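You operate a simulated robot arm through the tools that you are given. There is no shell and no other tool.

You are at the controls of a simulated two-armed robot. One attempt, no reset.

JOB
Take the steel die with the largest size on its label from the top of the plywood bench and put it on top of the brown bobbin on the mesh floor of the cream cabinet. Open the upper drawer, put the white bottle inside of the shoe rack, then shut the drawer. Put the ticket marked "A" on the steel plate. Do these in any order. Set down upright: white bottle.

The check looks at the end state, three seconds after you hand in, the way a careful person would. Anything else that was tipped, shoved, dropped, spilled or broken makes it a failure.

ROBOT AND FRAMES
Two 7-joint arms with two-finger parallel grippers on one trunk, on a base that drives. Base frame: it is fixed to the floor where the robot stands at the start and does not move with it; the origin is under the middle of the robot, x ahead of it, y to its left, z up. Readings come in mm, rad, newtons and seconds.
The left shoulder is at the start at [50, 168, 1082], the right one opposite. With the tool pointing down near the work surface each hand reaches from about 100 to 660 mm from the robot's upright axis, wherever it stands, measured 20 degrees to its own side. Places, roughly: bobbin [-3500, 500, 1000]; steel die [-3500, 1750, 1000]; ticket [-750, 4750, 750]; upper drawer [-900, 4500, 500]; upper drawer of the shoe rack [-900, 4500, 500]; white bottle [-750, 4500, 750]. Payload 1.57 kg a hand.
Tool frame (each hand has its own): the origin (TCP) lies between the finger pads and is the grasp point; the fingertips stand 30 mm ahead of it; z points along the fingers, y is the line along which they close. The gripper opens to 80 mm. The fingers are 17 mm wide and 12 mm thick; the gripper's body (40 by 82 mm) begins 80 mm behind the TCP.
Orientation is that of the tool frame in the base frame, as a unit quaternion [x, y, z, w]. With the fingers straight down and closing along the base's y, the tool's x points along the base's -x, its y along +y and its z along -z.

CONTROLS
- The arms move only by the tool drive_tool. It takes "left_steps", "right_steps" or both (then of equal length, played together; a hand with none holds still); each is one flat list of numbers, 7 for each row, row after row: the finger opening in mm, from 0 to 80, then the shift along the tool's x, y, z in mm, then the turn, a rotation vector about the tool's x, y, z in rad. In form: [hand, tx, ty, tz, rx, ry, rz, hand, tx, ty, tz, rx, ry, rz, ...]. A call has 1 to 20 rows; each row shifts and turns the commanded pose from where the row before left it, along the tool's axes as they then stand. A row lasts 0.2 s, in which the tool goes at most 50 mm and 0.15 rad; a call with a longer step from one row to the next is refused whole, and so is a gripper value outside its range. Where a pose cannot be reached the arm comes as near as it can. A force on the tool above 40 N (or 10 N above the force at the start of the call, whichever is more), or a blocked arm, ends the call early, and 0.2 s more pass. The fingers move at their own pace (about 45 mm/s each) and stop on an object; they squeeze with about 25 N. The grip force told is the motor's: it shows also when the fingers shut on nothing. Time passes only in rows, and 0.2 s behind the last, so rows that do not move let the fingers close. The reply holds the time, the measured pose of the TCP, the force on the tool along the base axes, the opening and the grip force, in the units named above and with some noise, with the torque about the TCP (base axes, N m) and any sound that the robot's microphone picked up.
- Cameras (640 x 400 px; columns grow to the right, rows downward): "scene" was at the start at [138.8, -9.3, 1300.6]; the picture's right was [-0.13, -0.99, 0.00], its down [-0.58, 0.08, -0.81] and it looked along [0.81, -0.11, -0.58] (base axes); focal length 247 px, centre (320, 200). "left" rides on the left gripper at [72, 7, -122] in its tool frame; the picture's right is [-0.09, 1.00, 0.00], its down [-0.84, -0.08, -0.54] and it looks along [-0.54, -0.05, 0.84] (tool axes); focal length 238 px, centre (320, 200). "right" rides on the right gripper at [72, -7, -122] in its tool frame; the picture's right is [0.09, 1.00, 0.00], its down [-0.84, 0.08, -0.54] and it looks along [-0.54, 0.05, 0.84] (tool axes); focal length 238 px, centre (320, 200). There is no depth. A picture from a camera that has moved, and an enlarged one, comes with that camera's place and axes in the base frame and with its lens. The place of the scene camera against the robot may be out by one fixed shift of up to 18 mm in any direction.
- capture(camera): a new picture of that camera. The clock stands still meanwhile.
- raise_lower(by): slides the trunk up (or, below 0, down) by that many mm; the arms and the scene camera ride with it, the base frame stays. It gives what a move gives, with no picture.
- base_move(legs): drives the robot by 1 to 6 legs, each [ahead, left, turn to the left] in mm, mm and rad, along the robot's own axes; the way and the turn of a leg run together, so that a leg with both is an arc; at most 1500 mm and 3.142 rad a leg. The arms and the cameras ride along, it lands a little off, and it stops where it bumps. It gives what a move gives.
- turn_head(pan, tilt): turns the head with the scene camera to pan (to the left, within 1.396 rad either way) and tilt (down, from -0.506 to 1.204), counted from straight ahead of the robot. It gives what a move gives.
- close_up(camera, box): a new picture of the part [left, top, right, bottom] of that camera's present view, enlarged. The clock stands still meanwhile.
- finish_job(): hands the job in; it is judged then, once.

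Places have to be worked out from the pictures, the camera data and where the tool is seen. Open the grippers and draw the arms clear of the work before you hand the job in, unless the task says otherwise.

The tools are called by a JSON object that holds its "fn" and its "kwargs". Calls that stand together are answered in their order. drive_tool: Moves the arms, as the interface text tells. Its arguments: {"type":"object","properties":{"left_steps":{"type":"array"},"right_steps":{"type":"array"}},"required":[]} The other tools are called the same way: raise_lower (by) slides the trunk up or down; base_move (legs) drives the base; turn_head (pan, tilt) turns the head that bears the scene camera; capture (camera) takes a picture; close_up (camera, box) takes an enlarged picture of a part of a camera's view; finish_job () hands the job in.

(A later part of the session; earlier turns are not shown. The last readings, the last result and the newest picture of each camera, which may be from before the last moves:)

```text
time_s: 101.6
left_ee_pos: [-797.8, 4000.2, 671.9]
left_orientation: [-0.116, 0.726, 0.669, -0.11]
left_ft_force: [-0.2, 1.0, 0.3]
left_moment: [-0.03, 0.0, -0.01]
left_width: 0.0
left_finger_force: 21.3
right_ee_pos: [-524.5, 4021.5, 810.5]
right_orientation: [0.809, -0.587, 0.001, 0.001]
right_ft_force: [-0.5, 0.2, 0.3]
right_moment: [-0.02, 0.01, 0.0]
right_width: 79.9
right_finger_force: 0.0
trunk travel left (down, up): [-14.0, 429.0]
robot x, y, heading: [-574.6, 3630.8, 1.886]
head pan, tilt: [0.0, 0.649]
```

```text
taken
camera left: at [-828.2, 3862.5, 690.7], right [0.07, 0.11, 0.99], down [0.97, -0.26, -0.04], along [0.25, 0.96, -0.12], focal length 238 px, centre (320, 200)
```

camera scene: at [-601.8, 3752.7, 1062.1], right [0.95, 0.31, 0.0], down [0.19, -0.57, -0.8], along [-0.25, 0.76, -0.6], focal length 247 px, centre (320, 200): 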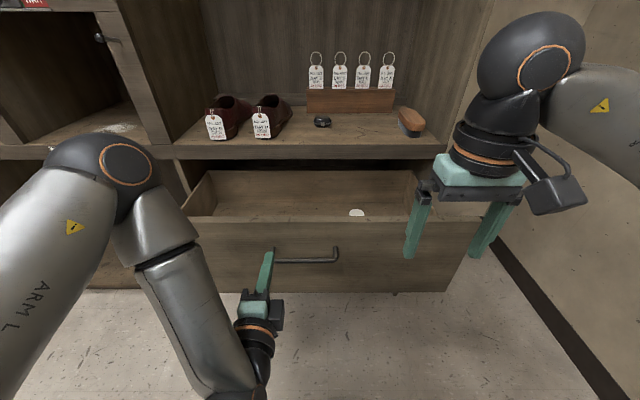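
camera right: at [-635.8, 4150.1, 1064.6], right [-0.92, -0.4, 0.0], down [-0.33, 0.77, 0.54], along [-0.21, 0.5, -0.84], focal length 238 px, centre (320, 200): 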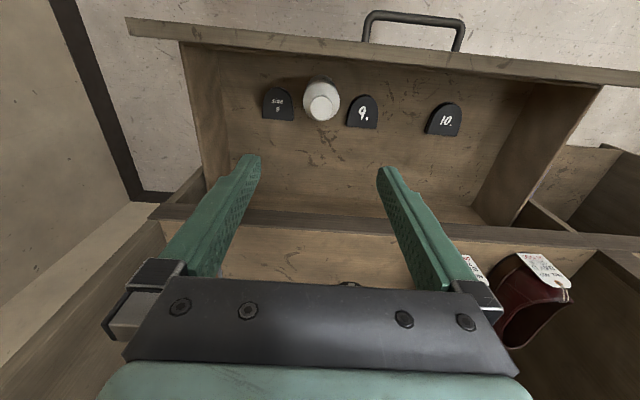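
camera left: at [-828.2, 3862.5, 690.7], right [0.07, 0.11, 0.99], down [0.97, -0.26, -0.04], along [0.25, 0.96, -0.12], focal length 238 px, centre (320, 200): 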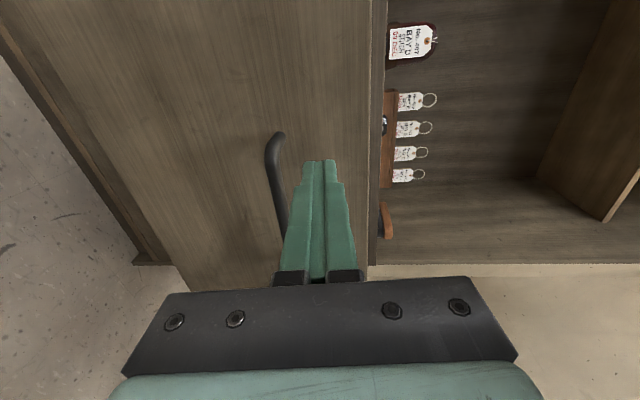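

The closed left fingertips are ~45 mm in front of the drawer face, above the handle. I push forward 200 mm along the rack normal.

{"fn": "drive_tool", "kwargs": {"left_steps": [0, 0, 1, 15, 0, 0, 0, 0, 0, 1, 15, 0, 0, 0, 0, 0, 1, 12, 0, 0, 0, 0, 0, 0.8, 10, 0, 0, 0, 0, 0, 0.8, 12, 0, 0, 0, 0, 0, 1, 15, 0, 0, 0, 0, 0, 1, 15, 0, 0, 0, 0, 0, 1, 15, 0, 0, 0, 0, 0, 1, 15, 0, 0, 0, 0, 0, 1, 15, 0, 0, 0, 0, 0, 1, 15, 0, 0, 0, 0, 0, 1, 15, 0, 0, 0, 0, 0, 1, 15, 0, 0, 0, 0, 0, 1, 15, 0, 0, 0, 0, 0, 0, 0, 0, 0, 0]}}

{"fn": "capture", "kwargs": {"camera": "scene"}}

```text
time_s: 104.8
left_ee_pos: [-822.1, 4190.8, 693.4]
left_orientation: [-0.118, 0.727, 0.667, -0.11]
left_ft_force: [0.5, 0.2, -0.5]
left_moment: [-0.02, -0.02, 0.03]
left_width: 0.1
left_finger_force: 21.5
left hand out of reach, approached as far as the arm can: row 2, 3, 5, 6, 7, 8, 9, 10, 11, 12, 14
right_ee_pos: [-523.6, 4020.6, 810.3]
right_orientation: [0.809, -0.588, 0.0, 0.001]
right_ft_force: [0.6, 0.8, 0.7]
right_moment: [0.01, 0.02, 0.0]
right_width: 79.8
right_finger_force: 0.1
trunk travel left (down, up): [-14.0, 429.0]
robot x, y, heading: [-577.3, 3633.2, 1.883]
head pan, tilt: [0.0, 0.649]
```

```text
taken
camera scene: at [-601.8, 3752.8, 1062.0], right [0.95, 0.31, 0.0], down [0.19, -0.57, -0.8], along [-0.25, 0.76, -0.6], focal length 247 px, centre (320, 200)
```

scene: 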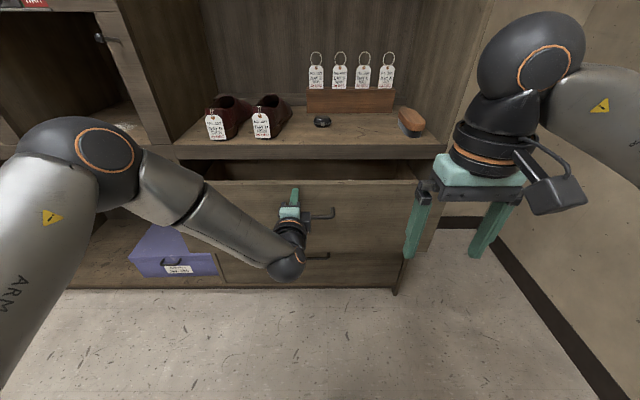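

The drawer is over half shut, but the arm drifts upward near its limits. I lower the trunk 13 mm to keep the fingers on the face and use the base to push the remaining ~130 mm, in two parts.

{"fn": "raise_lower", "kwargs": {"by": -13}}

{"fn": "base_move", "kwargs": {"legs": [[90, 0, 0]]}}

{"fn": "capture", "kwargs": {"camera": "scene"}}

```text
time_s: 105.4
left_ee_pos: [-822.1, 4190.3, 680.1]
left_orientation: [-0.118, 0.727, 0.667, -0.111]
left_ft_force: [0.1, -0.4, 0.7]
left_moment: [0.0, 0.01, 0.03]
left_width: 0.1
left_finger_force: 21.7
right_ee_pos: [-523.6, 4020.9, 797.0]
right_orientation: [0.808, -0.589, 0.0, 0.001]
right_ft_force: [0.6, -0.4, 0.2]
right_moment: [0.0, 0.0, 0.03]
right_width: 79.9
right_finger_force: 0.1
trunk travel left (down, up): [-1.0, 442.0]
robot x, y, heading: [-573.0, 3632.4, 1.884]
head pan, tilt: [0.0, 0.649]
```

```text
time_s: 106.5
left_ee_pos: [-849.0, 4274.9, 680.5]
left_orientation: [-0.118, 0.727, 0.668, -0.11]
left_ft_force: [0.0, -0.4, 0.2]
left_moment: [0.0, 0.01, 0.0]
left_width: 0.0
left_finger_force: 21.2
right_ee_pos: [-552.1, 4106.5, 798.0]
right_orientation: [0.808, -0.589, 0.002, 0.001]
right_ft_force: [-0.2, 0.2, -0.7]
right_moment: [-0.03, -0.03, 0.02]
right_width: 80.2
right_finger_force: 0.1
trunk travel left (down, up): [-1.0, 442.0]
robot x, y, heading: [-603.1, 3713.9, 1.887]
head pan, tilt: [0.0, 0.649]
```

```text
taken
camera scene: at [-629.4, 3837.5, 1049.0], right [0.95, 0.31, 0.0], down [0.19, -0.57, -0.8], along [-0.25, 0.76, -0.6], focal length 247 px, centre (320, 200)
```

scene: 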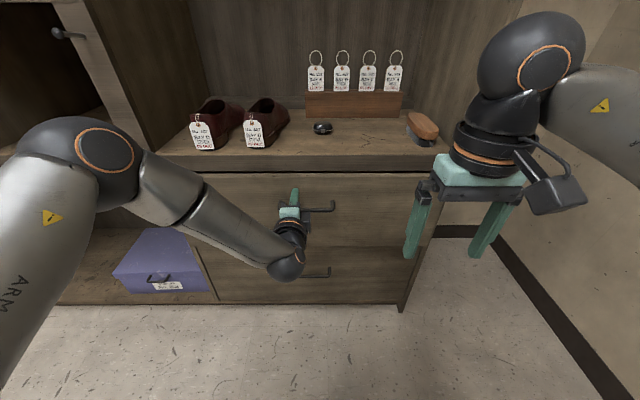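

About 42 mm remain. I push 34 mm more with the base, then finish with the arm under force watch.

{"fn": "base_move", "kwargs": {"legs": [[34, 0, 0]]}}

{"fn": "drive_tool", "kwargs": {"left_steps": [0, 0, 0, 4, 0, 0, 0, 0, 0, 0, 4, 0, 0, 0, 0, 0, 0, 4, 0, 0, 0, 0, 0, 0, 4, 0, 0, 0, 0, 0, 0, 0, 0, 0, 0]}}

{"fn": "capture", "kwargs": {"camera": "scene"}}

{"fn": "capture", "kwargs": {"camera": "left"}}

```text
time_s: 107.3
left_ee_pos: [-859.2, 4307.7, 679.7]
left_orientation: [-0.118, 0.726, 0.668, -0.111]
left_ft_force: [-1.3, 0.3, -0.1]
left_moment: [-0.01, 0.01, 0.02]
left_width: 0.0
left_finger_force: 20.9
right_ee_pos: [-562.3, 4139.2, 796.5]
right_orientation: [0.809, -0.588, 0.0, 0.0]
right_ft_force: [0.6, -0.5, -0.9]
right_moment: [0.0, 0.01, 0.0]
right_width: 80.1
right_finger_force: 0.1
trunk travel left (down, up): [-1.0, 442.0]
robot x, y, heading: [-616.0, 3746.5, 1.882]
head pan, tilt: [0.0, 0.649]
```

```text
time_s: 108.3
left_ee_pos: [-862.4, 4317.1, 679.4]
left_orientation: [-0.119, 0.727, 0.667, -0.111]
left_ft_force: [1.6, -19.1, 7.2]
left_moment: [0.32, 0.07, 0.08]
left_width: 0.1
left_finger_force: 21.0
right_ee_pos: [-562.3, 4136.4, 797.4]
right_orientation: [0.809, -0.588, 0.0, -0.001]
right_ft_force: [0.5, -0.6, 0.0]
right_moment: [-0.01, 0.01, -0.02]
right_width: 79.9
right_finger_force: 0.0
trunk travel left (down, up): [-1.0, 442.0]
robot x, y, heading: [-611.7, 3747.4, 1.893]
head pan, tilt: [0.0, 0.649]
stopped in row 4 (left hand): the force on the tool passed its limit at 47 N (the readings are from after the stop); the commanded pose is now the measured one
```

```text
taken
camera scene: at [-639.5, 3867.2, 1049.4], right [0.95, 0.31, 0.0], down [0.19, -0.57, -0.8], along [-0.25, 0.76, -0.6], focal length 247 px, centre (320, 200)
```

scene: 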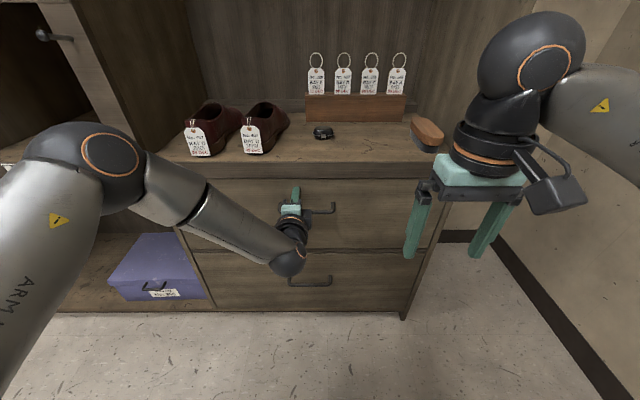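

```text
taken
camera left: at [-891.5, 4179.3, 697.9], right [0.06, 0.11, 0.99], down [0.97, -0.25, -0.03], along [0.24, 0.96, -0.13], focal length 238 px, centre (320, 200)
```

left: 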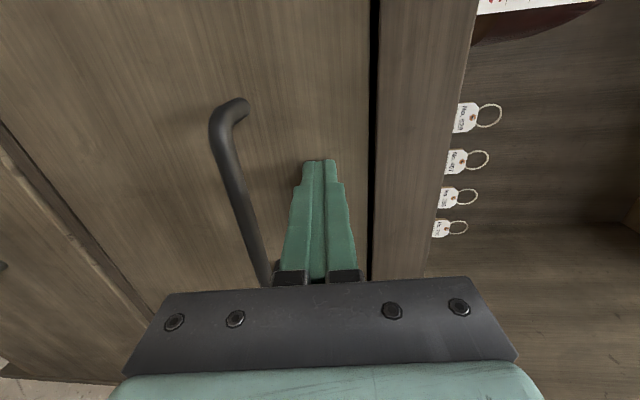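

The drawer is shut flush. I back the base off, raise the trunk again, and restore the left hand's downward pose.

{"fn": "base_move", "kwargs": {"legs": [[-120, 0, 0]]}}

{"fn": "raise_lower", "kwargs": {"by": 235}}

{"fn": "drive_tool", "kwargs": {"left_steps": [30, 0, 0, 0, 0, 0, -0.1428, 60, 0, 0, 0, 0, 0, -0.1428, 80, 0, 0, 0, 0, 0, -0.1428, 80, 0, 0, 0, 0, 0, -0.1428, 80, 0, 0, 0, 0, 0, -0.1428, 80, 0, 0, 0, 0, 0, -0.1428, 80, 0, 0, 0, 0, 0, -0.1428, 80, 0, 0, 0, 0, 0, -0.1428, 80, 0, 0, 0, 0, 0, -0.1428, 80, 0, 0, 0, 0, 0, -0.1428, 80, 0, 0, 0, 0, 0, -0.1428, 80, 0, 0, 0, 0, 0, 0]}}

{"fn": "capture", "kwargs": {"camera": "scene"}}

```text
time_s: 109.5
left_ee_pos: [-826.2, 4206.1, 677.3]
left_orientation: [-0.119, 0.729, 0.665, -0.112]
left_ft_force: [0.5, 0.3, 0.1]
left_moment: [-0.02, 0.0, -0.01]
left_width: 0.1
left_finger_force: 21.5
right_ee_pos: [-524.3, 4024.1, 796.5]
right_orientation: [0.809, -0.588, 0.001, 0.001]
right_ft_force: [0.6, -0.3, 0.8]
right_moment: [-0.03, 0.0, -0.03]
right_width: 80.2
right_finger_force: 0.0
trunk travel left (down, up): [-1.0, 442.0]
robot x, y, heading: [-575.7, 3632.0, 1.885]
head pan, tilt: [0.0, 0.649]
```

```text
time_s: 112.0
left_ee_pos: [-824.6, 4205.1, 912.4]
left_orientation: [-0.119, 0.73, 0.664, -0.112]
left_ft_force: [-0.1, -0.1, 0.1]
left_moment: [0.02, -0.01, 0.03]
left_width: 0.0
left_finger_force: 21.3
right_ee_pos: [-525.4, 4024.4, 1031.9]
right_orientation: [0.809, -0.587, 0.001, 0.001]
right_ft_force: [0.3, -0.7, -0.9]
right_moment: [0.04, 0.0, 0.0]
right_width: 80.3
right_finger_force: 0.1
trunk travel left (down, up): [-236.0, 207.0]
robot x, y, heading: [-570.5, 3632.1, 1.885]
head pan, tilt: [0.0, 0.649]
```

```text
time_s: 114.6
left_ee_pos: [-825.3, 4205.2, 910.7]
left_orientation: [0.6, -0.431, -0.549, -0.391]
left_ft_force: [-1.3, -0.2, -0.5]
left_moment: [-0.01, 0.03, -0.01]
left_width: 79.8
left_finger_force: 0.0
right_ee_pos: [-525.6, 4025.0, 1032.5]
right_orientation: [0.809, -0.588, 0.001, 0.001]
right_ft_force: [-0.1, -0.5, 0.2]
right_moment: [0.01, 0.0, -0.03]
right_width: 80.1
right_finger_force: 0.0
trunk travel left (down, up): [-236.0, 207.0]
robot x, y, heading: [-575.3, 3634.9, 1.89]
head pan, tilt: [0.0, 0.649]
```

```text
taken
camera scene: at [-602.8, 3755.6, 1284.0], right [0.95, 0.31, 0.0], down [0.19, -0.57, -0.8], along [-0.25, 0.76, -0.6], focal length 247 px, centre (320, 200)
```

scene: 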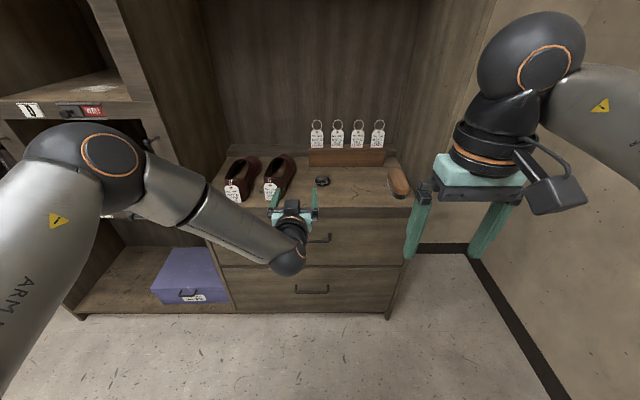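

Now I pitch the left hand back to pointing down and then retract and raise it.

{"fn": "drive_tool", "kwargs": {"left_steps": [80, 0, 0, 0, 0, 0.1482, 0, 80, 0, 0, 0, 0, 0.1482, 0, 80, 0, 0, 0, 0, 0.1482, 0, 80, 0, 0, 0, 0, 0.1482, 0, 80, 0, 0, 0, 0, 0.1482, 0, 80, 0, 0, 0, 0, 0.1482, 0, 80, 0, 0, 0, 0, 0.1482, 0, 80, 0, 0, 0, 0, 0.1482, 0, 80, 0, 0, 0, 0, 0.1482, 0, 80, 0, 0, 0, 0, 0.1482, 0, 80, 0, 0, 0, 0, 0, 0]}}

{"fn": "drive_tool", "kwargs": {"left_steps": [80, 40, 0, -20, 0, 0, 0, 80, 40, 0, -25, 0, 0, 0, 80, 40, 0, -25, 0, 0, 0, 80, 40, 0, -25, 0, 0, 0, 80, 40, 0, -25, 0, 0, 0, 80, 40, 0, -25, 0, 0, 0, 80, 40, 0, -25, 0, 0, 0, 80, 40, 0, -25, 0, 0, 0, 80, 0, 0, 0, 0, 0, 0]}}

{"fn": "capture", "kwargs": {"camera": "scene"}}

```text
time_s: 117.0
left_ee_pos: [-817.6, 4185.0, 912.5]
left_orientation: [0.813, -0.582, 0.001, 0.004]
left_ft_force: [-0.1, 0.4, 0.9]
left_moment: [-0.03, 0.02, 0.01]
left_width: 79.8
left_finger_force: 0.1
left hand out of reach, approached as far as the arm can: row 10
right_ee_pos: [-525.6, 4025.1, 1031.7]
right_orientation: [0.809, -0.587, 0.001, 0.001]
right_ft_force: [-0.2, 0.0, 0.5]
right_moment: [-0.01, 0.0, -0.04]
right_width: 80.1
right_finger_force: 0.1
trunk travel left (down, up): [-236.0, 207.0]
robot x, y, heading: [-575.2, 3631.6, 1.883]
head pan, tilt: [0.0, 0.649]
```

```text
time_s: 119.0
left_ee_pos: [-715.9, 3882.5, 1108.6]
left_orientation: [0.813, -0.582, 0.0, 0.004]
left_ft_force: [-0.1, 0.5, 0.5]
left_moment: [0.03, -0.02, -0.02]
left_width: 80.2
left_finger_force: 0.1
right_ee_pos: [-524.4, 4024.5, 1031.7]
right_orientation: [0.809, -0.588, 0.001, 0.0]
right_ft_force: [0.1, 0.1, 0.0]
right_moment: [-0.01, 0.03, -0.01]
right_width: 80.0
right_finger_force: 0.1
trunk travel left (down, up): [-236.0, 207.0]
robot x, y, heading: [-577.1, 3632.1, 1.888]
head pan, tilt: [0.0, 0.649]
```

```text
taken
camera scene: at [-602.9, 3755.6, 1284.0], right [0.95, 0.31, 0.0], down [0.19, -0.57, -0.8], along [-0.25, 0.76, -0.6], focal length 247 px, centre (320, 200)
```

scene: 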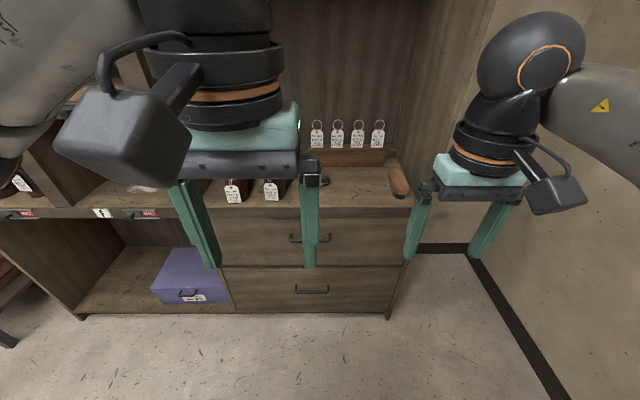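

Left hand is back to pointing down. I move it outward to its own side and rotate the right hand −90° about its axis so that it will close front-to-back on the ticket.

{"fn": "drive_tool", "kwargs": {"left_steps": [80, 0, 30, 0, 0, 0, 0, 80, 0, 40, 0, 0, 0, 0, 80, 0, 40, 0, 0, 0, 0, 80, 0, 40, 0, 0, 0, 0, 80, 0, 0, 0, 0, 0, 0, 80, 0, 0, 0, 0, 0, 0, 80, 0, 0, 0, 0, 0, 0, 80, 0, 0, 0, 0, 0, 0, 80, 0, 0, 0, 0, 0, 0, 80, 0, 0, 0, 0, 0, 0, 80, 0, 0, 0, 0, 0, 0, 80, 0, 0, 0, 0, 0, 0], "right_steps": [80, 0, 0, -6, 0, 0, -0.1428, 80, 0, 0, -6, 0, 0, -0.1428, 80, 0, 0, -6, 0, 0, -0.1428, 80, 0, 0, -6, 0, 0, -0.1428, 80, 0, 0, -6, 0, 0, -0.1428, 80, 0, 0, -6, 0, 0, -0.1428, 80, 0, 0, -6, 0, 0, -0.1428, 80, 0, 0, -6, 0, 0, -0.1428, 80, 0, 0, -6, 0, 0, -0.1428, 80, 0, 0, -6, 0, 0, -0.1428, 80, 0, 0, 0, 0, 0, -0.1428, 80, 0, 0, 0, 0, 0, 0]}}

{"fn": "base_move", "kwargs": {"legs": [[435, 0, -0.015]]}}

{"fn": "capture", "kwargs": {"camera": "scene"}}

{"fn": "capture", "kwargs": {"camera": "right"}}

```text
time_s: 121.6
left_ee_pos: [-856.4, 3833.1, 1108.8]
left_orientation: [0.813, -0.582, 0.0, 0.003]
left_ft_force: [-0.6, -0.1, 0.7]
left_moment: [-0.03, 0.02, -0.02]
left_width: 79.9
left_finger_force: 0.1
right_ee_pos: [-549.1, 3937.6, 1066.8]
right_orientation: [0.988, 0.156, 0.0, 0.0]
right_ft_force: [0.5, 0.7, -0.5]
right_moment: [0.03, 0.0, -0.03]
right_width: 80.1
right_finger_force: 0.0
right hand out of reach, approached as far as the arm can: row 9, 10, 11
trunk travel left (down, up): [-236.0, 207.0]
robot x, y, heading: [-572.8, 3626.5, 1.89]
head pan, tilt: [0.0, 0.649]
```

```text
time_s: 124.4
left_ee_pos: [-981.3, 4249.0, 1110.7]
left_orientation: [0.806, -0.591, -0.001, 0.002]
left_ft_force: [0.0, 0.0, 1.0]
left_moment: [0.0, -0.01, 0.01]
left_width: 79.7
left_finger_force: 0.1
right_ee_pos: [-670.5, 4348.0, 1067.1]
right_orientation: [0.99, 0.139, -0.003, -0.004]
right_ft_force: [0.0, 0.1, 0.3]
right_moment: [-0.03, -0.01, 0.01]
right_width: 80.0
right_finger_force: 0.1
trunk travel left (down, up): [-236.0, 207.0]
robot x, y, heading: [-704.7, 4048.8, 1.86]
head pan, tilt: [0.0, 0.649]
stopped in leg 1: the robot was blocked; the commanded pose is now the measured one
```

```text
taken
camera scene: at [-728.7, 4164.6, 1284.6], right [0.96, 0.29, 0.0], down [0.17, -0.58, -0.8], along [-0.23, 0.77, -0.6], focal length 247 px, centre (320, 200)
```

scene: 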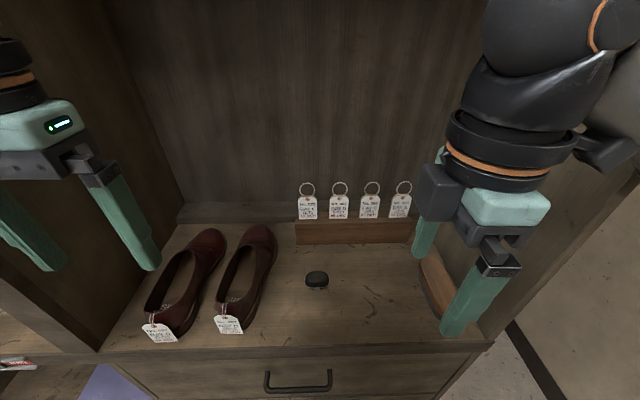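

```text
taken
camera right: at [-602.1, 4371.9, 1188.5], right [0.37, -0.93, -0.01], down [-0.78, -0.31, 0.54], along [-0.51, -0.19, -0.84], focal length 238 px, centre (320, 200)
```

right: 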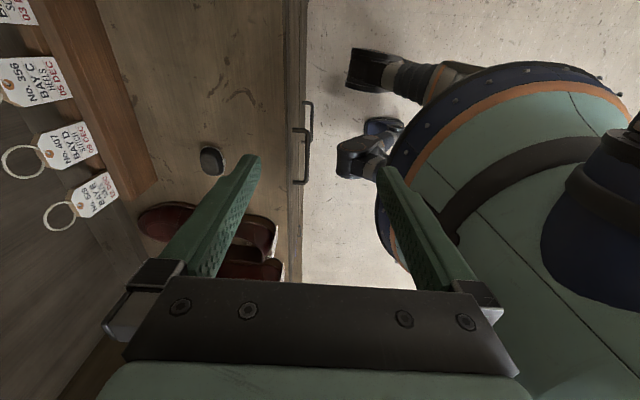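

The base stopped right at the end of its way; most likely the raised right elbow met the rack's right panel, as this wrist turn pushed the elbow out. Nothing looks disturbed; I back off 250 mm and turn the right hand the other way.

{"fn": "base_move", "kwargs": {"legs": [[-250, 0, 0]]}}

{"fn": "drive_tool", "kwargs": {"right_steps": [80, 0, 0, 0, 0, 0, 0.15, 80, 0, 0, 0, 0, 0, 0.15, 80, 0, 0, 0, 0, 0, 0.15, 80, 0, 0, 0, 0, 0, 0.15, 80, 0, 0, 0, 0, 0, 0.15, 80, 0, 0, 0, 0, 0, 0.15, 80, 0, 0, 0, 0, 0, 0.15, 80, 0, 0, 0, 0, 0, 0.15, 80, 0, 0, 0, 0, 0, 0.15, 80, 0, 0, 0, 0, 0, 0.15, 80, 0, 0, 0, 0, 0, 0.07, 80, 0, 0, 0, 0, 0, 0]}}

{"fn": "capture", "kwargs": {"camera": "scene"}}

```text
time_s: 126.2
left_ee_pos: [-910.1, 4013.9, 1109.5]
left_orientation: [0.805, -0.593, -0.001, 0.003]
left_ft_force: [-0.1, -0.6, 0.3]
left_moment: [-0.02, 0.0, 0.02]
left_width: 80.0
left_finger_force: 0.0
right_ee_pos: [-598.6, 4110.5, 1065.5]
right_orientation: [0.99, 0.14, 0.0, -0.001]
right_ft_force: [0.0, 0.3, -0.2]
right_moment: [0.02, -0.03, -0.02]
right_width: 79.7
right_finger_force: 0.1
trunk travel left (down, up): [-236.0, 207.0]
robot x, y, heading: [-638.2, 3805.0, 1.857]
head pan, tilt: [0.0, 0.649]
```

```text
time_s: 128.8
left_ee_pos: [-910.2, 4013.0, 1110.0]
left_orientation: [0.805, -0.593, 0.0, 0.003]
left_ft_force: [0.8, -0.8, 0.8]
left_moment: [-0.03, 0.03, -0.01]
left_width: 80.1
left_finger_force: 0.1
right_ee_pos: [-599.0, 4110.4, 1066.1]
right_orientation: [0.799, -0.601, -0.002, 0.0]
right_ft_force: [0.0, -0.2, -0.5]
right_moment: [-0.01, 0.02, 0.0]
right_width: 79.9
right_finger_force: 0.0
trunk travel left (down, up): [-236.0, 207.0]
robot x, y, heading: [-632.4, 3805.4, 1.857]
head pan, tilt: [0.0, 0.649]
```

```text
taken
camera scene: at [-658.0, 3929.2, 1284.0], right [0.96, 0.28, 0.0], down [0.17, -0.58, -0.8], along [-0.23, 0.76, -0.6], focal length 247 px, centre (320, 200)
```

scene: 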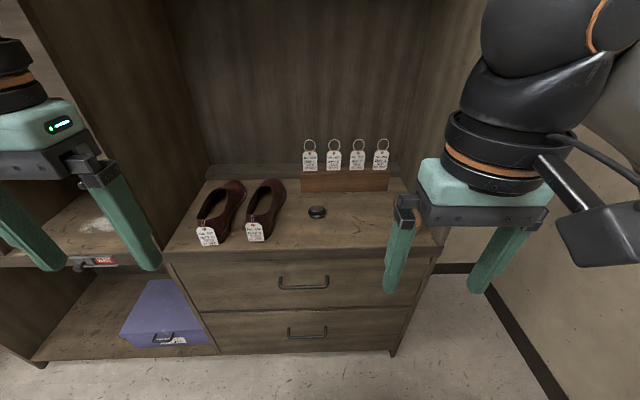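

All items look unmoved. To understand what got blocked, I look to the right at the elbow's position.

{"fn": "turn_head", "kwargs": {"pan": -0.9, "tilt": 0.3}}

{"fn": "capture", "kwargs": {"camera": "scene"}}

{"fn": "turn_head", "kwargs": {"pan": 0.9, "tilt": 0.3}}

{"fn": "capture", "kwargs": {"camera": "scene"}}

```text
time_s: 130.0
left_ee_pos: [-909.5, 4013.7, 1110.1]
left_orientation: [0.805, -0.594, 0.0, 0.003]
left_ft_force: [0.4, -0.2, 0.7]
left_moment: [0.01, 0.03, 0.0]
left_width: 79.9
left_finger_force: 0.1
right_ee_pos: [-598.4, 4110.5, 1066.1]
right_orientation: [0.8, -0.6, -0.001, 0.0]
right_ft_force: [0.4, 0.1, -0.2]
right_moment: [0.01, 0.0, 0.04]
right_width: 80.2
right_finger_force: 0.0
trunk travel left (down, up): [-236.0, 207.0]
robot x, y, heading: [-632.0, 3802.0, 1.86]
head pan, tilt: [-0.901, 0.3]
```

```text
taken
camera scene: at [-579.7, 3922.4, 1315.8], right [0.82, -0.57, 0.0], down [-0.17, -0.24, -0.96], along [0.55, 0.78, -0.3], focal length 247 px, centre (320, 200)
```

scene: 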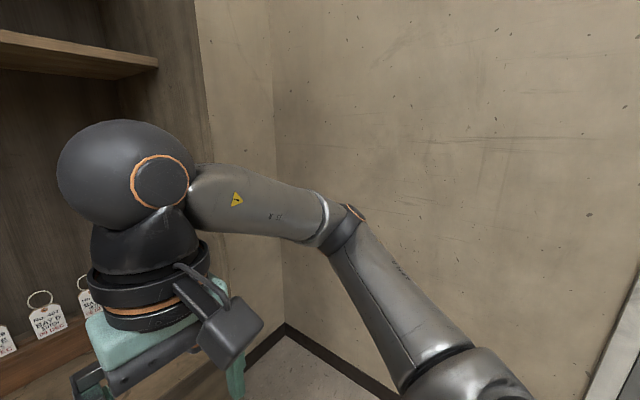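

```text
time_s: 131.8
left_ee_pos: [-909.0, 4014.5, 1110.7]
left_orientation: [0.804, -0.594, 0.0, 0.003]
left_ft_force: [0.8, -0.2, -0.1]
left_moment: [0.02, -0.05, -0.01]
left_width: 79.9
left_finger_force: 0.1
right_ee_pos: [-599.1, 4110.7, 1064.4]
right_orientation: [0.8, -0.6, -0.001, 0.0]
right_ft_force: [-0.6, -0.6, 0.3]
right_moment: [0.0, 0.03, 0.01]
right_width: 80.0
right_finger_force: 0.0
trunk travel left (down, up): [-236.0, 207.0]
robot x, y, heading: [-632.6, 3806.4, 1.859]
head pan, tilt: [0.901, 0.3]
```

```text
taken
camera scene: at [-720.0, 3880.8, 1315.8], right [0.37, 0.93, 0.0], down [0.27, -0.11, -0.96], along [-0.89, 0.36, -0.3], focal length 247 px, centre (320, 200)
```

scene: 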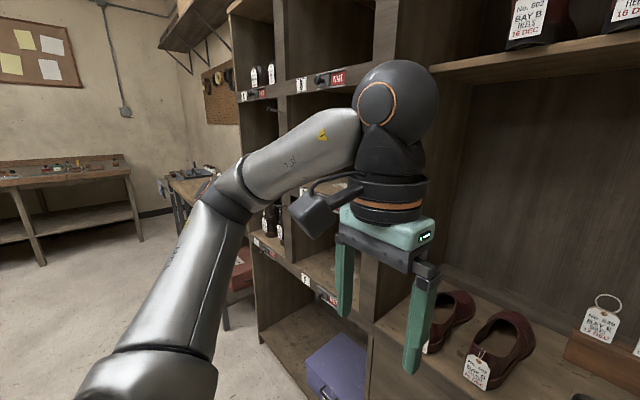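

I'll approach turned ~0.5 rad to the left instead, which brings the right shoulder nearer the rack and needs less wrist turn. First I rotate the base by 0.5 rad and turn the right tool by −1.07 rad here, at a safe distance.

{"fn": "base_move", "kwargs": {"legs": [[0, 0, 0.505]]}}

{"fn": "drive_tool", "kwargs": {"right_steps": [80, 0, 0, 0, 0, 0, -0.134, 80, 0, 0, 0, 0, 0, -0.134, 80, 0, 0, 0, 0, 0, -0.134, 80, 0, 0, 0, 0, 0, -0.134, 80, 0, 0, 0, 0, 0, -0.134, 80, 0, 0, 0, 0, 0, -0.134, 80, 0, 0, 0, 0, 0, -0.134, 80, 0, 0, 0, 0, 0, -0.132, 80, 0, 0, 0, 0, 0, 0]}}

{"fn": "turn_head", "kwargs": {"pan": -0.5, "tilt": 0.6}}

{"fn": "capture", "kwargs": {"camera": "scene"}}

```text
time_s: 133.7
left_ee_pos: [-976.4, 3856.7, 1108.8]
left_orientation: [0.927, -0.375, 0.001, 0.002]
left_ft_force: [-0.4, 0.1, 1.2]
left_moment: [-0.04, -0.01, -0.01]
left_width: 80.1
left_finger_force: 0.0
right_ee_pos: [-749.2, 4088.5, 1064.7]
right_orientation: [0.923, -0.384, -0.001, 0.0]
right_ft_force: [-0.1, 0.9, 0.2]
right_moment: [0.0, 0.0, 0.0]
right_width: 79.8
right_finger_force: 0.1
trunk travel left (down, up): [-236.0, 207.0]
robot x, y, heading: [-636.3, 3806.6, 2.359]
head pan, tilt: [0.901, 0.3]
```

```text
time_s: 135.7
left_ee_pos: [-976.2, 3855.0, 1111.4]
left_orientation: [0.927, -0.375, 0.001, 0.002]
left_ft_force: [0.0, -0.4, -0.6]
left_moment: [-0.02, 0.01, -0.04]
left_width: 80.2
left_finger_force: 0.0
right_ee_pos: [-749.3, 4090.0, 1063.9]
right_orientation: [0.99, 0.141, -0.001, 0.0]
right_ft_force: [-0.1, 0.4, 0.1]
right_moment: [0.0, 0.02, 0.0]
right_width: 79.8
right_finger_force: 0.0
trunk travel left (down, up): [-236.0, 207.0]
robot x, y, heading: [-635.7, 3808.5, 2.364]
head pan, tilt: [0.901, 0.3]
```

```text
time_s: 137.2
left_ee_pos: [-977.0, 3855.6, 1109.9]
left_orientation: [0.927, -0.375, 0.001, 0.004]
left_ft_force: [0.0, 0.0, -0.1]
left_moment: [-0.01, 0.02, 0.0]
left_width: 80.2
left_finger_force: 0.0
right_ee_pos: [-749.1, 4090.3, 1065.2]
right_orientation: [0.99, 0.14, 0.0, 0.0]
right_ft_force: [-0.4, -0.1, 0.4]
right_moment: [0.03, -0.02, 0.02]
right_width: 80.0
right_finger_force: 0.0
trunk travel left (down, up): [-236.0, 207.0]
robot x, y, heading: [-631.0, 3808.7, 2.358]
head pan, tilt: [-0.499, 0.6]
```

```text
taken
camera scene: at [-675.6, 3920.5, 1288.3], right [0.96, 0.29, 0.0], down [0.16, -0.54, -0.83], along [-0.24, 0.79, -0.56], focal length 247 px, centre (320, 200)
```

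scene: 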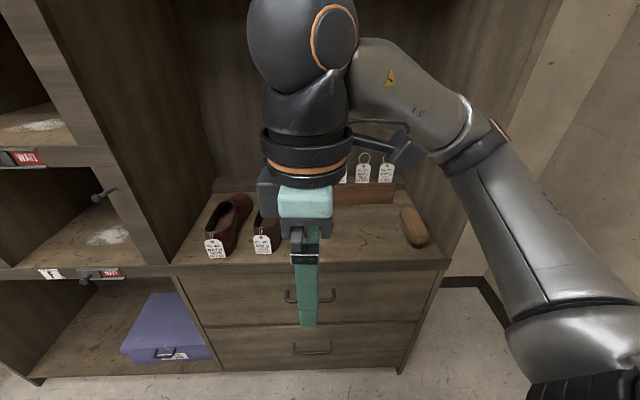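

The right tool now closes along the rack's depth axis with its camera to the right. I approach diagonally: about 169 mm ahead and 138 mm right in robot axes, ending ~365 mm from the rack front.

{"fn": "base_move", "kwargs": {"legs": [[168, -138, 0]]}}

{"fn": "capture", "kwargs": {"camera": "scene"}}

{"fn": "capture", "kwargs": {"camera": "right"}}

```text
time_s: 139.1
left_ee_pos: [-998.3, 4072.2, 1110.0]
left_orientation: [0.927, -0.375, 0.0, 0.003]
left_ft_force: [-0.2, -0.4, 0.4]
left_moment: [0.03, 0.01, 0.0]
left_width: 80.1
left_finger_force: 0.0
right_ee_pos: [-770.0, 4305.8, 1064.2]
right_orientation: [0.99, 0.141, -0.001, 0.001]
right_ft_force: [-0.3, 0.7, 0.2]
right_moment: [-0.02, 0.0, 0.01]
right_width: 80.0
right_finger_force: 0.1
trunk travel left (down, up): [-236.0, 207.0]
robot x, y, heading: [-651.5, 4022.8, 2.365]
head pan, tilt: [-0.499, 0.6]
```

```text
taken
camera scene: at [-696.4, 4136.6, 1288.2], right [0.96, 0.29, 0.0], down [0.16, -0.54, -0.82], along [-0.24, 0.79, -0.57], focal length 247 px, centre (320, 200)
```

scene: 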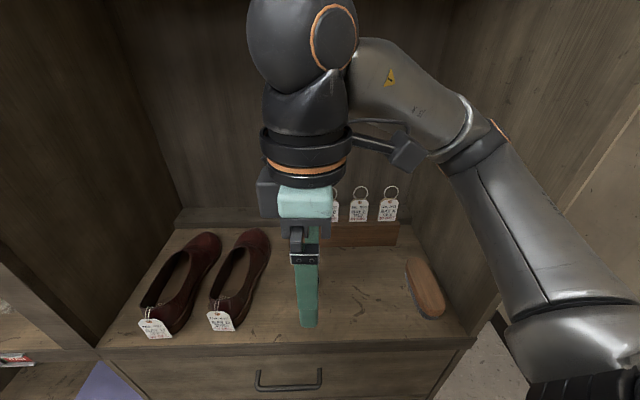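

```text
taken
camera right: at [-702.7, 4331.4, 1186.5], right [0.37, -0.93, 0.0], down [-0.78, -0.31, 0.54], along [-0.51, -0.2, -0.84], focal length 238 px, centre (320, 200)
```

right: 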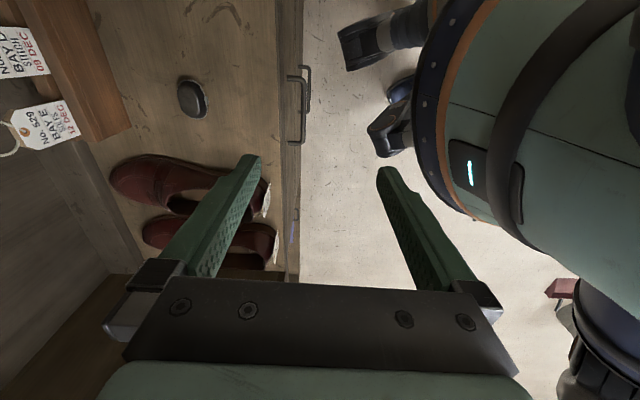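

No bump this time (368 mm from the front). I extend the right hand toward ticket A (≈(-675, 4716)) at the present height, above all the loops.

{"fn": "drive_tool", "kwargs": {"right_steps": [80, 20, -30, 0, 0, 0, 0, 80, 26, -39, 0, 0, 0, 0, 80, 26, -39, 0, 0, 0, 0, 80, 26, -39, 0, 0, 0, 0, 80, 26, -39, 0, 0, 0, 0, 80, 26, -39, 0, 0, 0, 0, 80, 26, -39, 0, 0, 0, 0, 80, 26, -39, 0, 0, 0, 0, 80, 0, 0, 0, 0, 0, 0]}}

{"fn": "capture", "kwargs": {"camera": "right"}}

{"fn": "capture", "kwargs": {"camera": "scene"}}

```text
time_s: 140.2
left_ee_pos: [-1015.4, 4062.3, 1104.6]
left_orientation: [0.931, -0.365, 0.008, 0.0]
left_ft_force: [-1.3, -0.8, 0.9]
left_moment: [-0.02, -0.1, 0.01]
left_width: 79.9
left_finger_force: 0.2
right_ee_pos: [-776.7, 4383.5, 1046.7]
right_orientation: [0.972, 0.231, 0.034, -0.011]
right_ft_force: [0.2, 0.6, -0.3]
right_moment: [-0.06, -0.06, 0.0]
right_width: 79.9
right_finger_force: 0.0
right hand out of reach, approached as far as the arm can: row 3, 4, 5
trunk travel left (down, up): [-236.0, 207.0]
robot x, y, heading: [-659.1, 4018.5, 2.378]
head pan, tilt: [-0.499, 0.6]
stopped in row 5 (right hand): the arm was blocked; the commanded pose is now the measured one
```

```text
taken
camera right: at [-723.6, 4415.4, 1173.7], right [0.53, -0.85, 0.0], down [-0.74, -0.46, 0.48], along [-0.41, -0.26, -0.88], focal length 238 px, centre (320, 200)
```

right: 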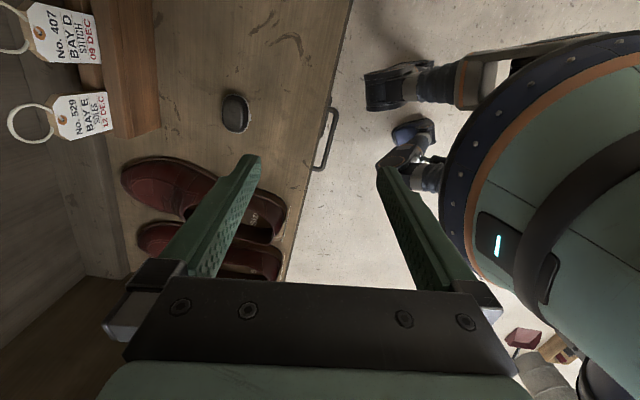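

```text
taken
camera scene: at [-718.1, 4133.4, 1289.2], right [0.95, 0.31, 0.02], down [0.19, -0.54, -0.82], along [-0.24, 0.79, -0.57], focal length 247 px, centre (320, 200)
```

scene: 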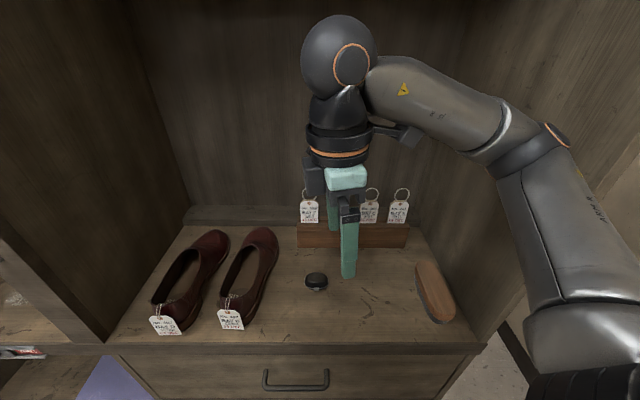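

The arm got blocked: its elbow pressed against the rack's right panel. I retreat along the same path right away to take the load off.

{"fn": "drive_tool", "kwargs": {"right_steps": [80, -15, 25, 0, 0, 0, 0, 80, -20, 35, 0, 0, 0, 0, 80, -20, 35, 0, 0, 0, 0, 80, 0, 0, 0, 0, 0, 0]}}

{"fn": "capture", "kwargs": {"camera": "scene"}}

```text
time_s: 141.2
left_ee_pos: [-1000.1, 4067.4, 1109.3]
left_orientation: [0.929, -0.37, 0.0, 0.004]
left_ft_force: [-0.4, 0.4, 0.3]
left_moment: [0.02, -0.02, 0.02]
left_width: 80.0
left_finger_force: 0.1
right_ee_pos: [-768.1, 4279.6, 1044.4]
right_orientation: [0.975, 0.219, 0.022, -0.012]
right_ft_force: [0.5, -0.7, -1.3]
right_moment: [0.01, -0.02, -0.01]
right_width: 80.0
right_finger_force: 0.1
trunk travel left (down, up): [-236.0, 207.0]
robot x, y, heading: [-651.1, 4023.0, 2.37]
head pan, tilt: [-0.499, 0.6]
```

```text
taken
camera scene: at [-699.1, 4135.5, 1288.3], right [0.95, 0.3, 0.0], down [0.17, -0.54, -0.83], along [-0.25, 0.79, -0.56], focal length 247 px, centre (320, 200)
```

scene: 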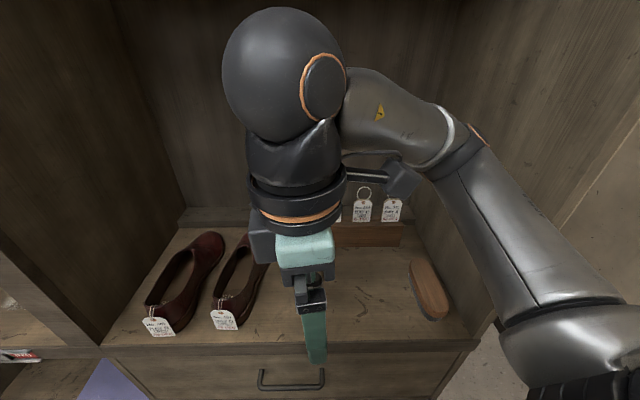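

The load is off and nothing on the shelf has moved. The right arm's elbow has no room here, so I'll use the left arm for the ticket, approaching turned to the right; first I back off.

{"fn": "base_move", "kwargs": {"legs": [[-195, 106, 0]]}}

{"fn": "drive_tool", "kwargs": {"right_steps": [80, 0, 0, 0, -0.0137, -0.048, 0, 80, 0, 0, 0, 0, 0, 0.14, 80, 0, 0, 0, 0, 0, 0.14, 80, 0, 0, 0, 0, 0, 0.14, 80, 0, 0, 0, 0, 0, 0.14, 80, 0, 0, 0, 0, 0, 0.14, 80, 0, 0, 0, 0, 0, 0.14, 80, 0, 0, 0, 0, 0, 0.14, 80, 0, 0, 0, 0, 0, 0.14, 80, 0, 0, 0, 0, 0, 0.1, 80, 0, -40, 0, 0, 0, 0, 80, 0, -40, 0, 0, 0, 0, 80, 0, -30, 0, 0, 0, 0, 80, 0, 0, 0, 0, 0, 0]}}

{"fn": "capture", "kwargs": {"camera": "scene"}}

```text
time_s: 142.9
left_ee_pos: [-932.3, 3855.7, 1110.3]
left_orientation: [0.929, -0.371, 0.0, 0.003]
left_ft_force: [0.0, 0.3, 0.7]
left_moment: [-0.01, -0.01, -0.02]
left_width: 80.2
left_finger_force: 0.0
right_ee_pos: [-700.7, 4069.7, 1045.1]
right_orientation: [0.976, 0.218, 0.022, -0.012]
right_ft_force: [-0.2, -1.1, 0.5]
right_moment: [0.02, 0.01, 0.04]
right_width: 79.9
right_finger_force: 0.1
trunk travel left (down, up): [-236.0, 207.0]
robot x, y, heading: [-588.8, 3812.7, 2.372]
head pan, tilt: [-0.499, 0.6]
```

```text
time_s: 145.9
left_ee_pos: [-933.4, 3856.7, 1109.3]
left_orientation: [0.929, -0.371, 0.0, 0.003]
left_ft_force: [1.0, -0.4, -0.1]
left_moment: [0.03, 0.01, -0.01]
left_width: 80.0
left_finger_force: 0.0
right_ee_pos: [-623.8, 4148.6, 1044.8]
right_orientation: [0.925, -0.38, 0.0, -0.001]
right_ft_force: [-0.2, 0.8, -0.7]
right_moment: [0.02, -0.01, 0.04]
right_width: 80.0
right_finger_force: 0.1
trunk travel left (down, up): [-236.0, 207.0]
robot x, y, heading: [-591.9, 3811.3, 2.37]
head pan, tilt: [-0.499, 0.6]
```

```text
taken
camera scene: at [-633.3, 3924.1, 1288.3], right [0.96, 0.3, 0.0], down [0.17, -0.54, -0.83], along [-0.24, 0.79, -0.56], focal length 247 px, centre (320, 200)
```

scene: 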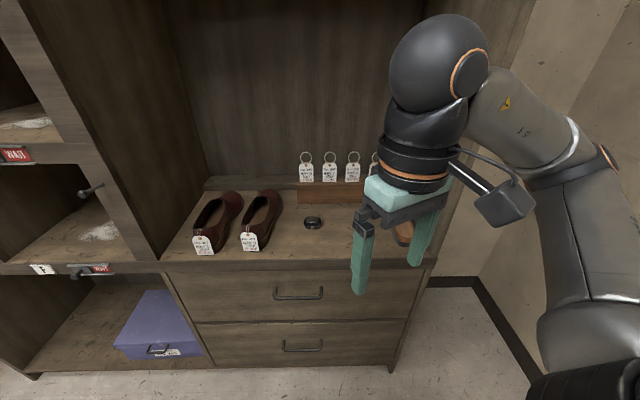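

Right hand is neutral again and out of the way. I rotate the base ~1.0 rad to the right and shift right, keeping ~585 mm from the rack.

{"fn": "base_move", "kwargs": {"legs": [[0, 0, -1.009], [141, -258, 0]]}}

{"fn": "drive_tool", "kwargs": {"left_steps": [80, 0, 0, 0, 0, 0, 0.134, 80, 0, 0, 0, 0, 0, 0.134, 80, 0, 0, 0, 0, 0, 0.134, 80, 0, 0, 0, 0, 0, 0.134, 80, 0, 0, 0, 0, 0, 0.134, 80, 0, 0, 0, 0, 0, 0.134, 80, 0, 0, 0, 0, 0, 0.134, 80, 0, 0, 0, 0, 0, 0.132, 80, 0, 0, 0, 0, 0, 0]}}

{"fn": "turn_head", "kwargs": {"pan": 0.5, "tilt": 0.6}}

{"fn": "capture", "kwargs": {"camera": "scene"}}

```text
time_s: 151.3
left_ee_pos: [-454.4, 4211.6, 1109.9]
left_orientation: [-0.636, 0.772, 0.001, -0.003]
left_ft_force: [-0.2, 0.7, 0.2]
left_moment: [0.0, 0.03, -0.03]
left_width: 80.0
left_finger_force: 0.0
right_ee_pos: [-43.1, 4106.3, 1045.3]
right_orientation: [-0.627, 0.779, -0.001, 0.001]
right_ft_force: [-0.6, 0.3, 0.1]
right_moment: [0.0, 0.01, 0.01]
right_width: 79.9
right_finger_force: 0.1
trunk travel left (down, up): [-236.0, 207.0]
robot x, y, heading: [-311.4, 3896.3, 1.366]
head pan, tilt: [-0.499, 0.6]
```

```text
time_s: 153.3
left_ee_pos: [-454.5, 4210.8, 1110.0]
left_orientation: [-0.152, 0.988, -0.001, -0.002]
left_ft_force: [-0.2, -0.1, 0.0]
left_moment: [-0.02, 0.01, 0.03]
left_width: 79.9
left_finger_force: 0.1
right_ee_pos: [-43.8, 4105.8, 1045.1]
right_orientation: [-0.627, 0.779, 0.0, 0.0]
right_ft_force: [0.4, -0.1, -1.1]
right_moment: [-0.02, 0.0, -0.01]
right_width: 80.0
right_finger_force: 0.0
trunk travel left (down, up): [-236.0, 207.0]
robot x, y, heading: [-309.6, 3898.6, 1.362]
head pan, tilt: [-0.499, 0.6]
```

```text
time_s: 154.6
left_ee_pos: [-454.7, 4211.0, 1110.4]
left_orientation: [-0.153, 0.988, 0.0, -0.002]
left_ft_force: [-0.6, 0.0, -0.1]
left_moment: [-0.03, 0.0, -0.01]
left_width: 80.1
left_finger_force: 0.1
right_ee_pos: [-41.4, 4104.9, 1045.7]
right_orientation: [-0.627, 0.779, 0.0, 0.001]
right_ft_force: [0.0, 0.4, -0.2]
right_moment: [-0.01, 0.0, 0.01]
right_width: 79.7
right_finger_force: 0.0
trunk travel left (down, up): [-236.0, 207.0]
robot x, y, heading: [-310.7, 3895.3, 1.364]
head pan, tilt: [0.499, 0.6]
```

```text
taken
camera scene: at [-315.8, 4022.1, 1288.3], right [0.96, 0.29, 0.0], down [0.16, -0.54, -0.83], along [-0.24, 0.79, -0.56], focal length 247 px, centre (320, 200)
```

scene: 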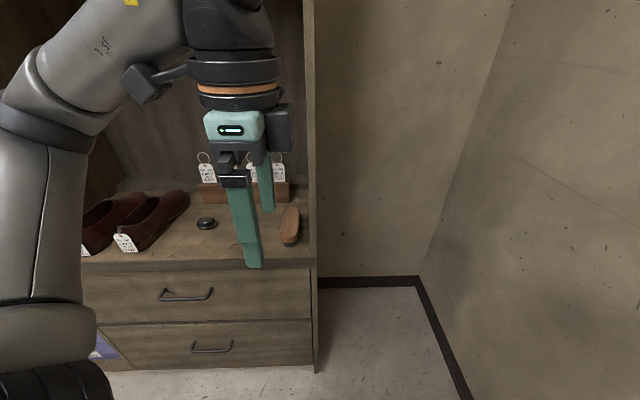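

The tool now closes along the rack depth. I shift the left hand 65 mm left (in line with ticket A, clear of the rack's right panel), then approach 222 mm along the rack normal.

{"fn": "drive_tool", "kwargs": {"left_steps": [80, 22, 0, 0, 0, 0, 0, 80, 22, 0, 0, 0, 0, 0, 80, 21, 0, 0, 0, 0, 0, 80, 0, 0, 0, 0, 0, 0]}}

{"fn": "base_move", "kwargs": {"legs": [[195, 106, 0]]}}

{"fn": "capture", "kwargs": {"camera": "scene"}}

{"fn": "capture", "kwargs": {"camera": "left"}}

```text
time_s: 155.6
left_ee_pos: [-513.5, 4189.8, 1107.0]
left_orientation: [-0.153, 0.988, 0.0, -0.003]
left_ft_force: [-0.7, 0.8, -0.2]
left_moment: [0.02, 0.01, 0.01]
left_width: 80.1
left_finger_force: 0.0
left hand out of reach, approached as far as the arm can: row 3
right_ee_pos: [-41.8, 4106.0, 1045.1]
right_orientation: [-0.626, 0.78, -0.001, 0.0]
right_ft_force: [1.0, -0.7, -0.2]
right_moment: [0.01, 0.01, 0.03]
right_width: 80.2
right_finger_force: 0.2
trunk travel left (down, up): [-236.0, 207.0]
robot x, y, heading: [-313.0, 3893.8, 1.363]
head pan, tilt: [0.499, 0.6]
```

```text
time_s: 157.2
left_ee_pos: [-577.0, 4403.8, 1108.4]
left_orientation: [-0.153, 0.988, -0.001, -0.002]
left_ft_force: [1.5, -0.3, 1.3]
left_moment: [-0.02, 0.02, -0.01]
left_width: 79.9
left_finger_force: 0.0
right_ee_pos: [-105.2, 4319.2, 1044.6]
right_orientation: [-0.626, 0.78, -0.001, 0.0]
right_ft_force: [0.6, 0.8, 0.3]
right_moment: [-0.04, -0.02, 0.01]
right_width: 79.8
right_finger_force: 0.0
trunk travel left (down, up): [-236.0, 207.0]
robot x, y, heading: [-373.0, 4110.3, 1.357]
head pan, tilt: [0.499, 0.6]
```

```text
taken
camera scene: at [-378.6, 4236.1, 1288.2], right [0.96, 0.29, 0.0], down [0.16, -0.54, -0.82], along [-0.24, 0.79, -0.57], focal length 247 px, centre (320, 200)
```

scene: 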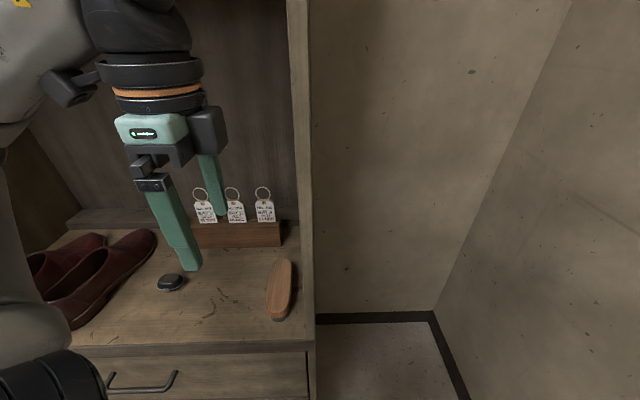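

```text
taken
camera left: at [-646.8, 4389.0, 1231.5], right [-0.21, 0.98, 0.0], down [0.82, 0.18, 0.54], along [0.53, 0.11, -0.84], focal length 238 px, centre (320, 200)
```

left: 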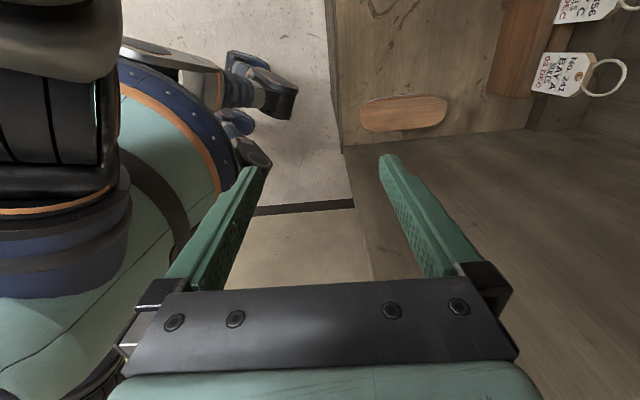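

The left hand is in place before the rack; combining the views I get ticket A at about (-684, 4695), card centre z≈885. I extend 240 mm inward at the present height, above the loops.

{"fn": "drive_tool", "kwargs": {"left_steps": [80, 2, 30, 0, 0, 0, 0, 80, 2, 35, 0, 0, 0, 0, 80, 2, 35, 0, 0, 0, 0, 80, 2, 35, 0, 0, 0, 0, 80, 2, 35, 0, 0, 0, 0, 80, 2, 35, 0, 0, 0, 0, 80, 2, 35, 0, 0, 0, 0, 80, 0, 0, 0, 0, 0, 0]}}

{"fn": "capture", "kwargs": {"camera": "left"}}

{"fn": "capture", "kwargs": {"camera": "scene"}}

```text
time_s: 158.8
left_ee_pos: [-536.3, 4481.1, 1060.6]
left_orientation: [-0.154, 0.988, 0.004, -0.002]
left_ft_force: [-14.5, -16.1, 3.2]
left_moment: [1.79, -1.69, -0.17]
left_width: 79.9
left_finger_force: 0.0
left hand out of reach, approached as far as the arm can: row 1, 2, 3, 4, 5, 6, 7
right_ee_pos: [-108.7, 4317.9, 1046.6]
right_orientation: [-0.627, 0.779, 0.0, 0.002]
right_ft_force: [-0.3, 0.4, 0.0]
right_moment: [-0.04, -0.02, -0.01]
right_width: 79.8
right_finger_force: 0.1
trunk travel left (down, up): [-236.0, 207.0]
robot x, y, heading: [-374.8, 4108.7, 1.365]
head pan, tilt: [0.499, 0.6]
stopped in row 7 (left hand): the force on the tool passed its limit at 46 N (the readings are from after the stop); the commanded pose is now the measured one
```

```text
taken
camera left: at [-607.1, 4464.2, 1184.4], right [-0.21, 0.98, 0.01], down [0.82, 0.18, 0.54], along [0.53, 0.12, -0.84], focal length 238 px, centre (320, 200)
```

left: 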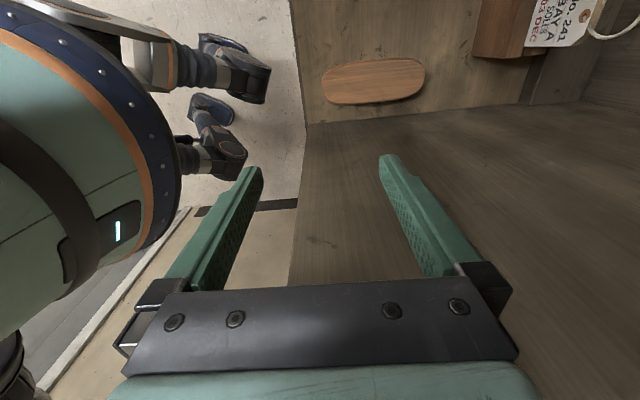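

```text
taken
camera scene: at [-381.7, 4232.3, 1288.5], right [0.96, 0.29, 0.0], down [0.16, -0.54, -0.83], along [-0.24, 0.79, -0.56], focal length 247 px, centre (320, 200)
```

scene: 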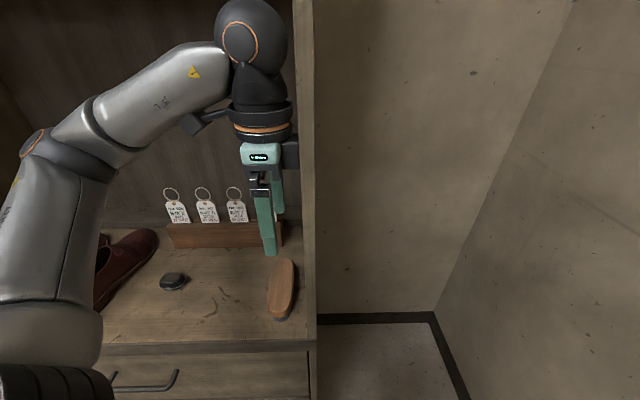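

The arm's wrist roll is at its limit in this orientation and the hand was pushed sideways against the panel. I retreat it immediately, and will instead grip the ticket by its side edges with an unrotated wrist.

{"fn": "drive_tool", "kwargs": {"left_steps": [80, 8, -10, -5, 0, 0, 0, 80, 12, -20, -15, 0, 0, 0, 80, 12, -25, -15, 0, 0, 0, 80, 8, -25, -12, 0, 0, 0, 80, 0, 0, 0, 0, 0, 0]}}

{"fn": "capture", "kwargs": {"camera": "scene"}}

```text
time_s: 160.0
left_ee_pos: [-548.4, 4396.1, 1107.9]
left_orientation: [-0.153, 0.988, 0.002, -0.003]
left_ft_force: [0.2, -0.3, 0.2]
left_moment: [-0.02, -0.03, 0.0]
left_width: 80.0
left_finger_force: 0.1
right_ee_pos: [-106.2, 4318.1, 1044.9]
right_orientation: [-0.627, 0.779, -0.001, 0.0]
right_ft_force: [0.0, 0.0, 0.2]
right_moment: [0.05, -0.02, -0.02]
right_width: 80.0
right_finger_force: 0.1
trunk travel left (down, up): [-236.0, 207.0]
robot x, y, heading: [-374.7, 4108.5, 1.363]
head pan, tilt: [0.499, 0.6]
```

```text
taken
camera scene: at [-379.1, 4235.3, 1288.3], right [0.96, 0.29, 0.0], down [0.16, -0.54, -0.83], along [-0.24, 0.79, -0.56], focal length 247 px, centre (320, 200)
```

scene: 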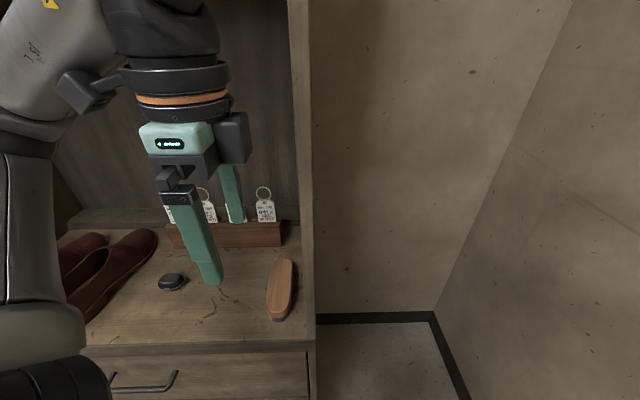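

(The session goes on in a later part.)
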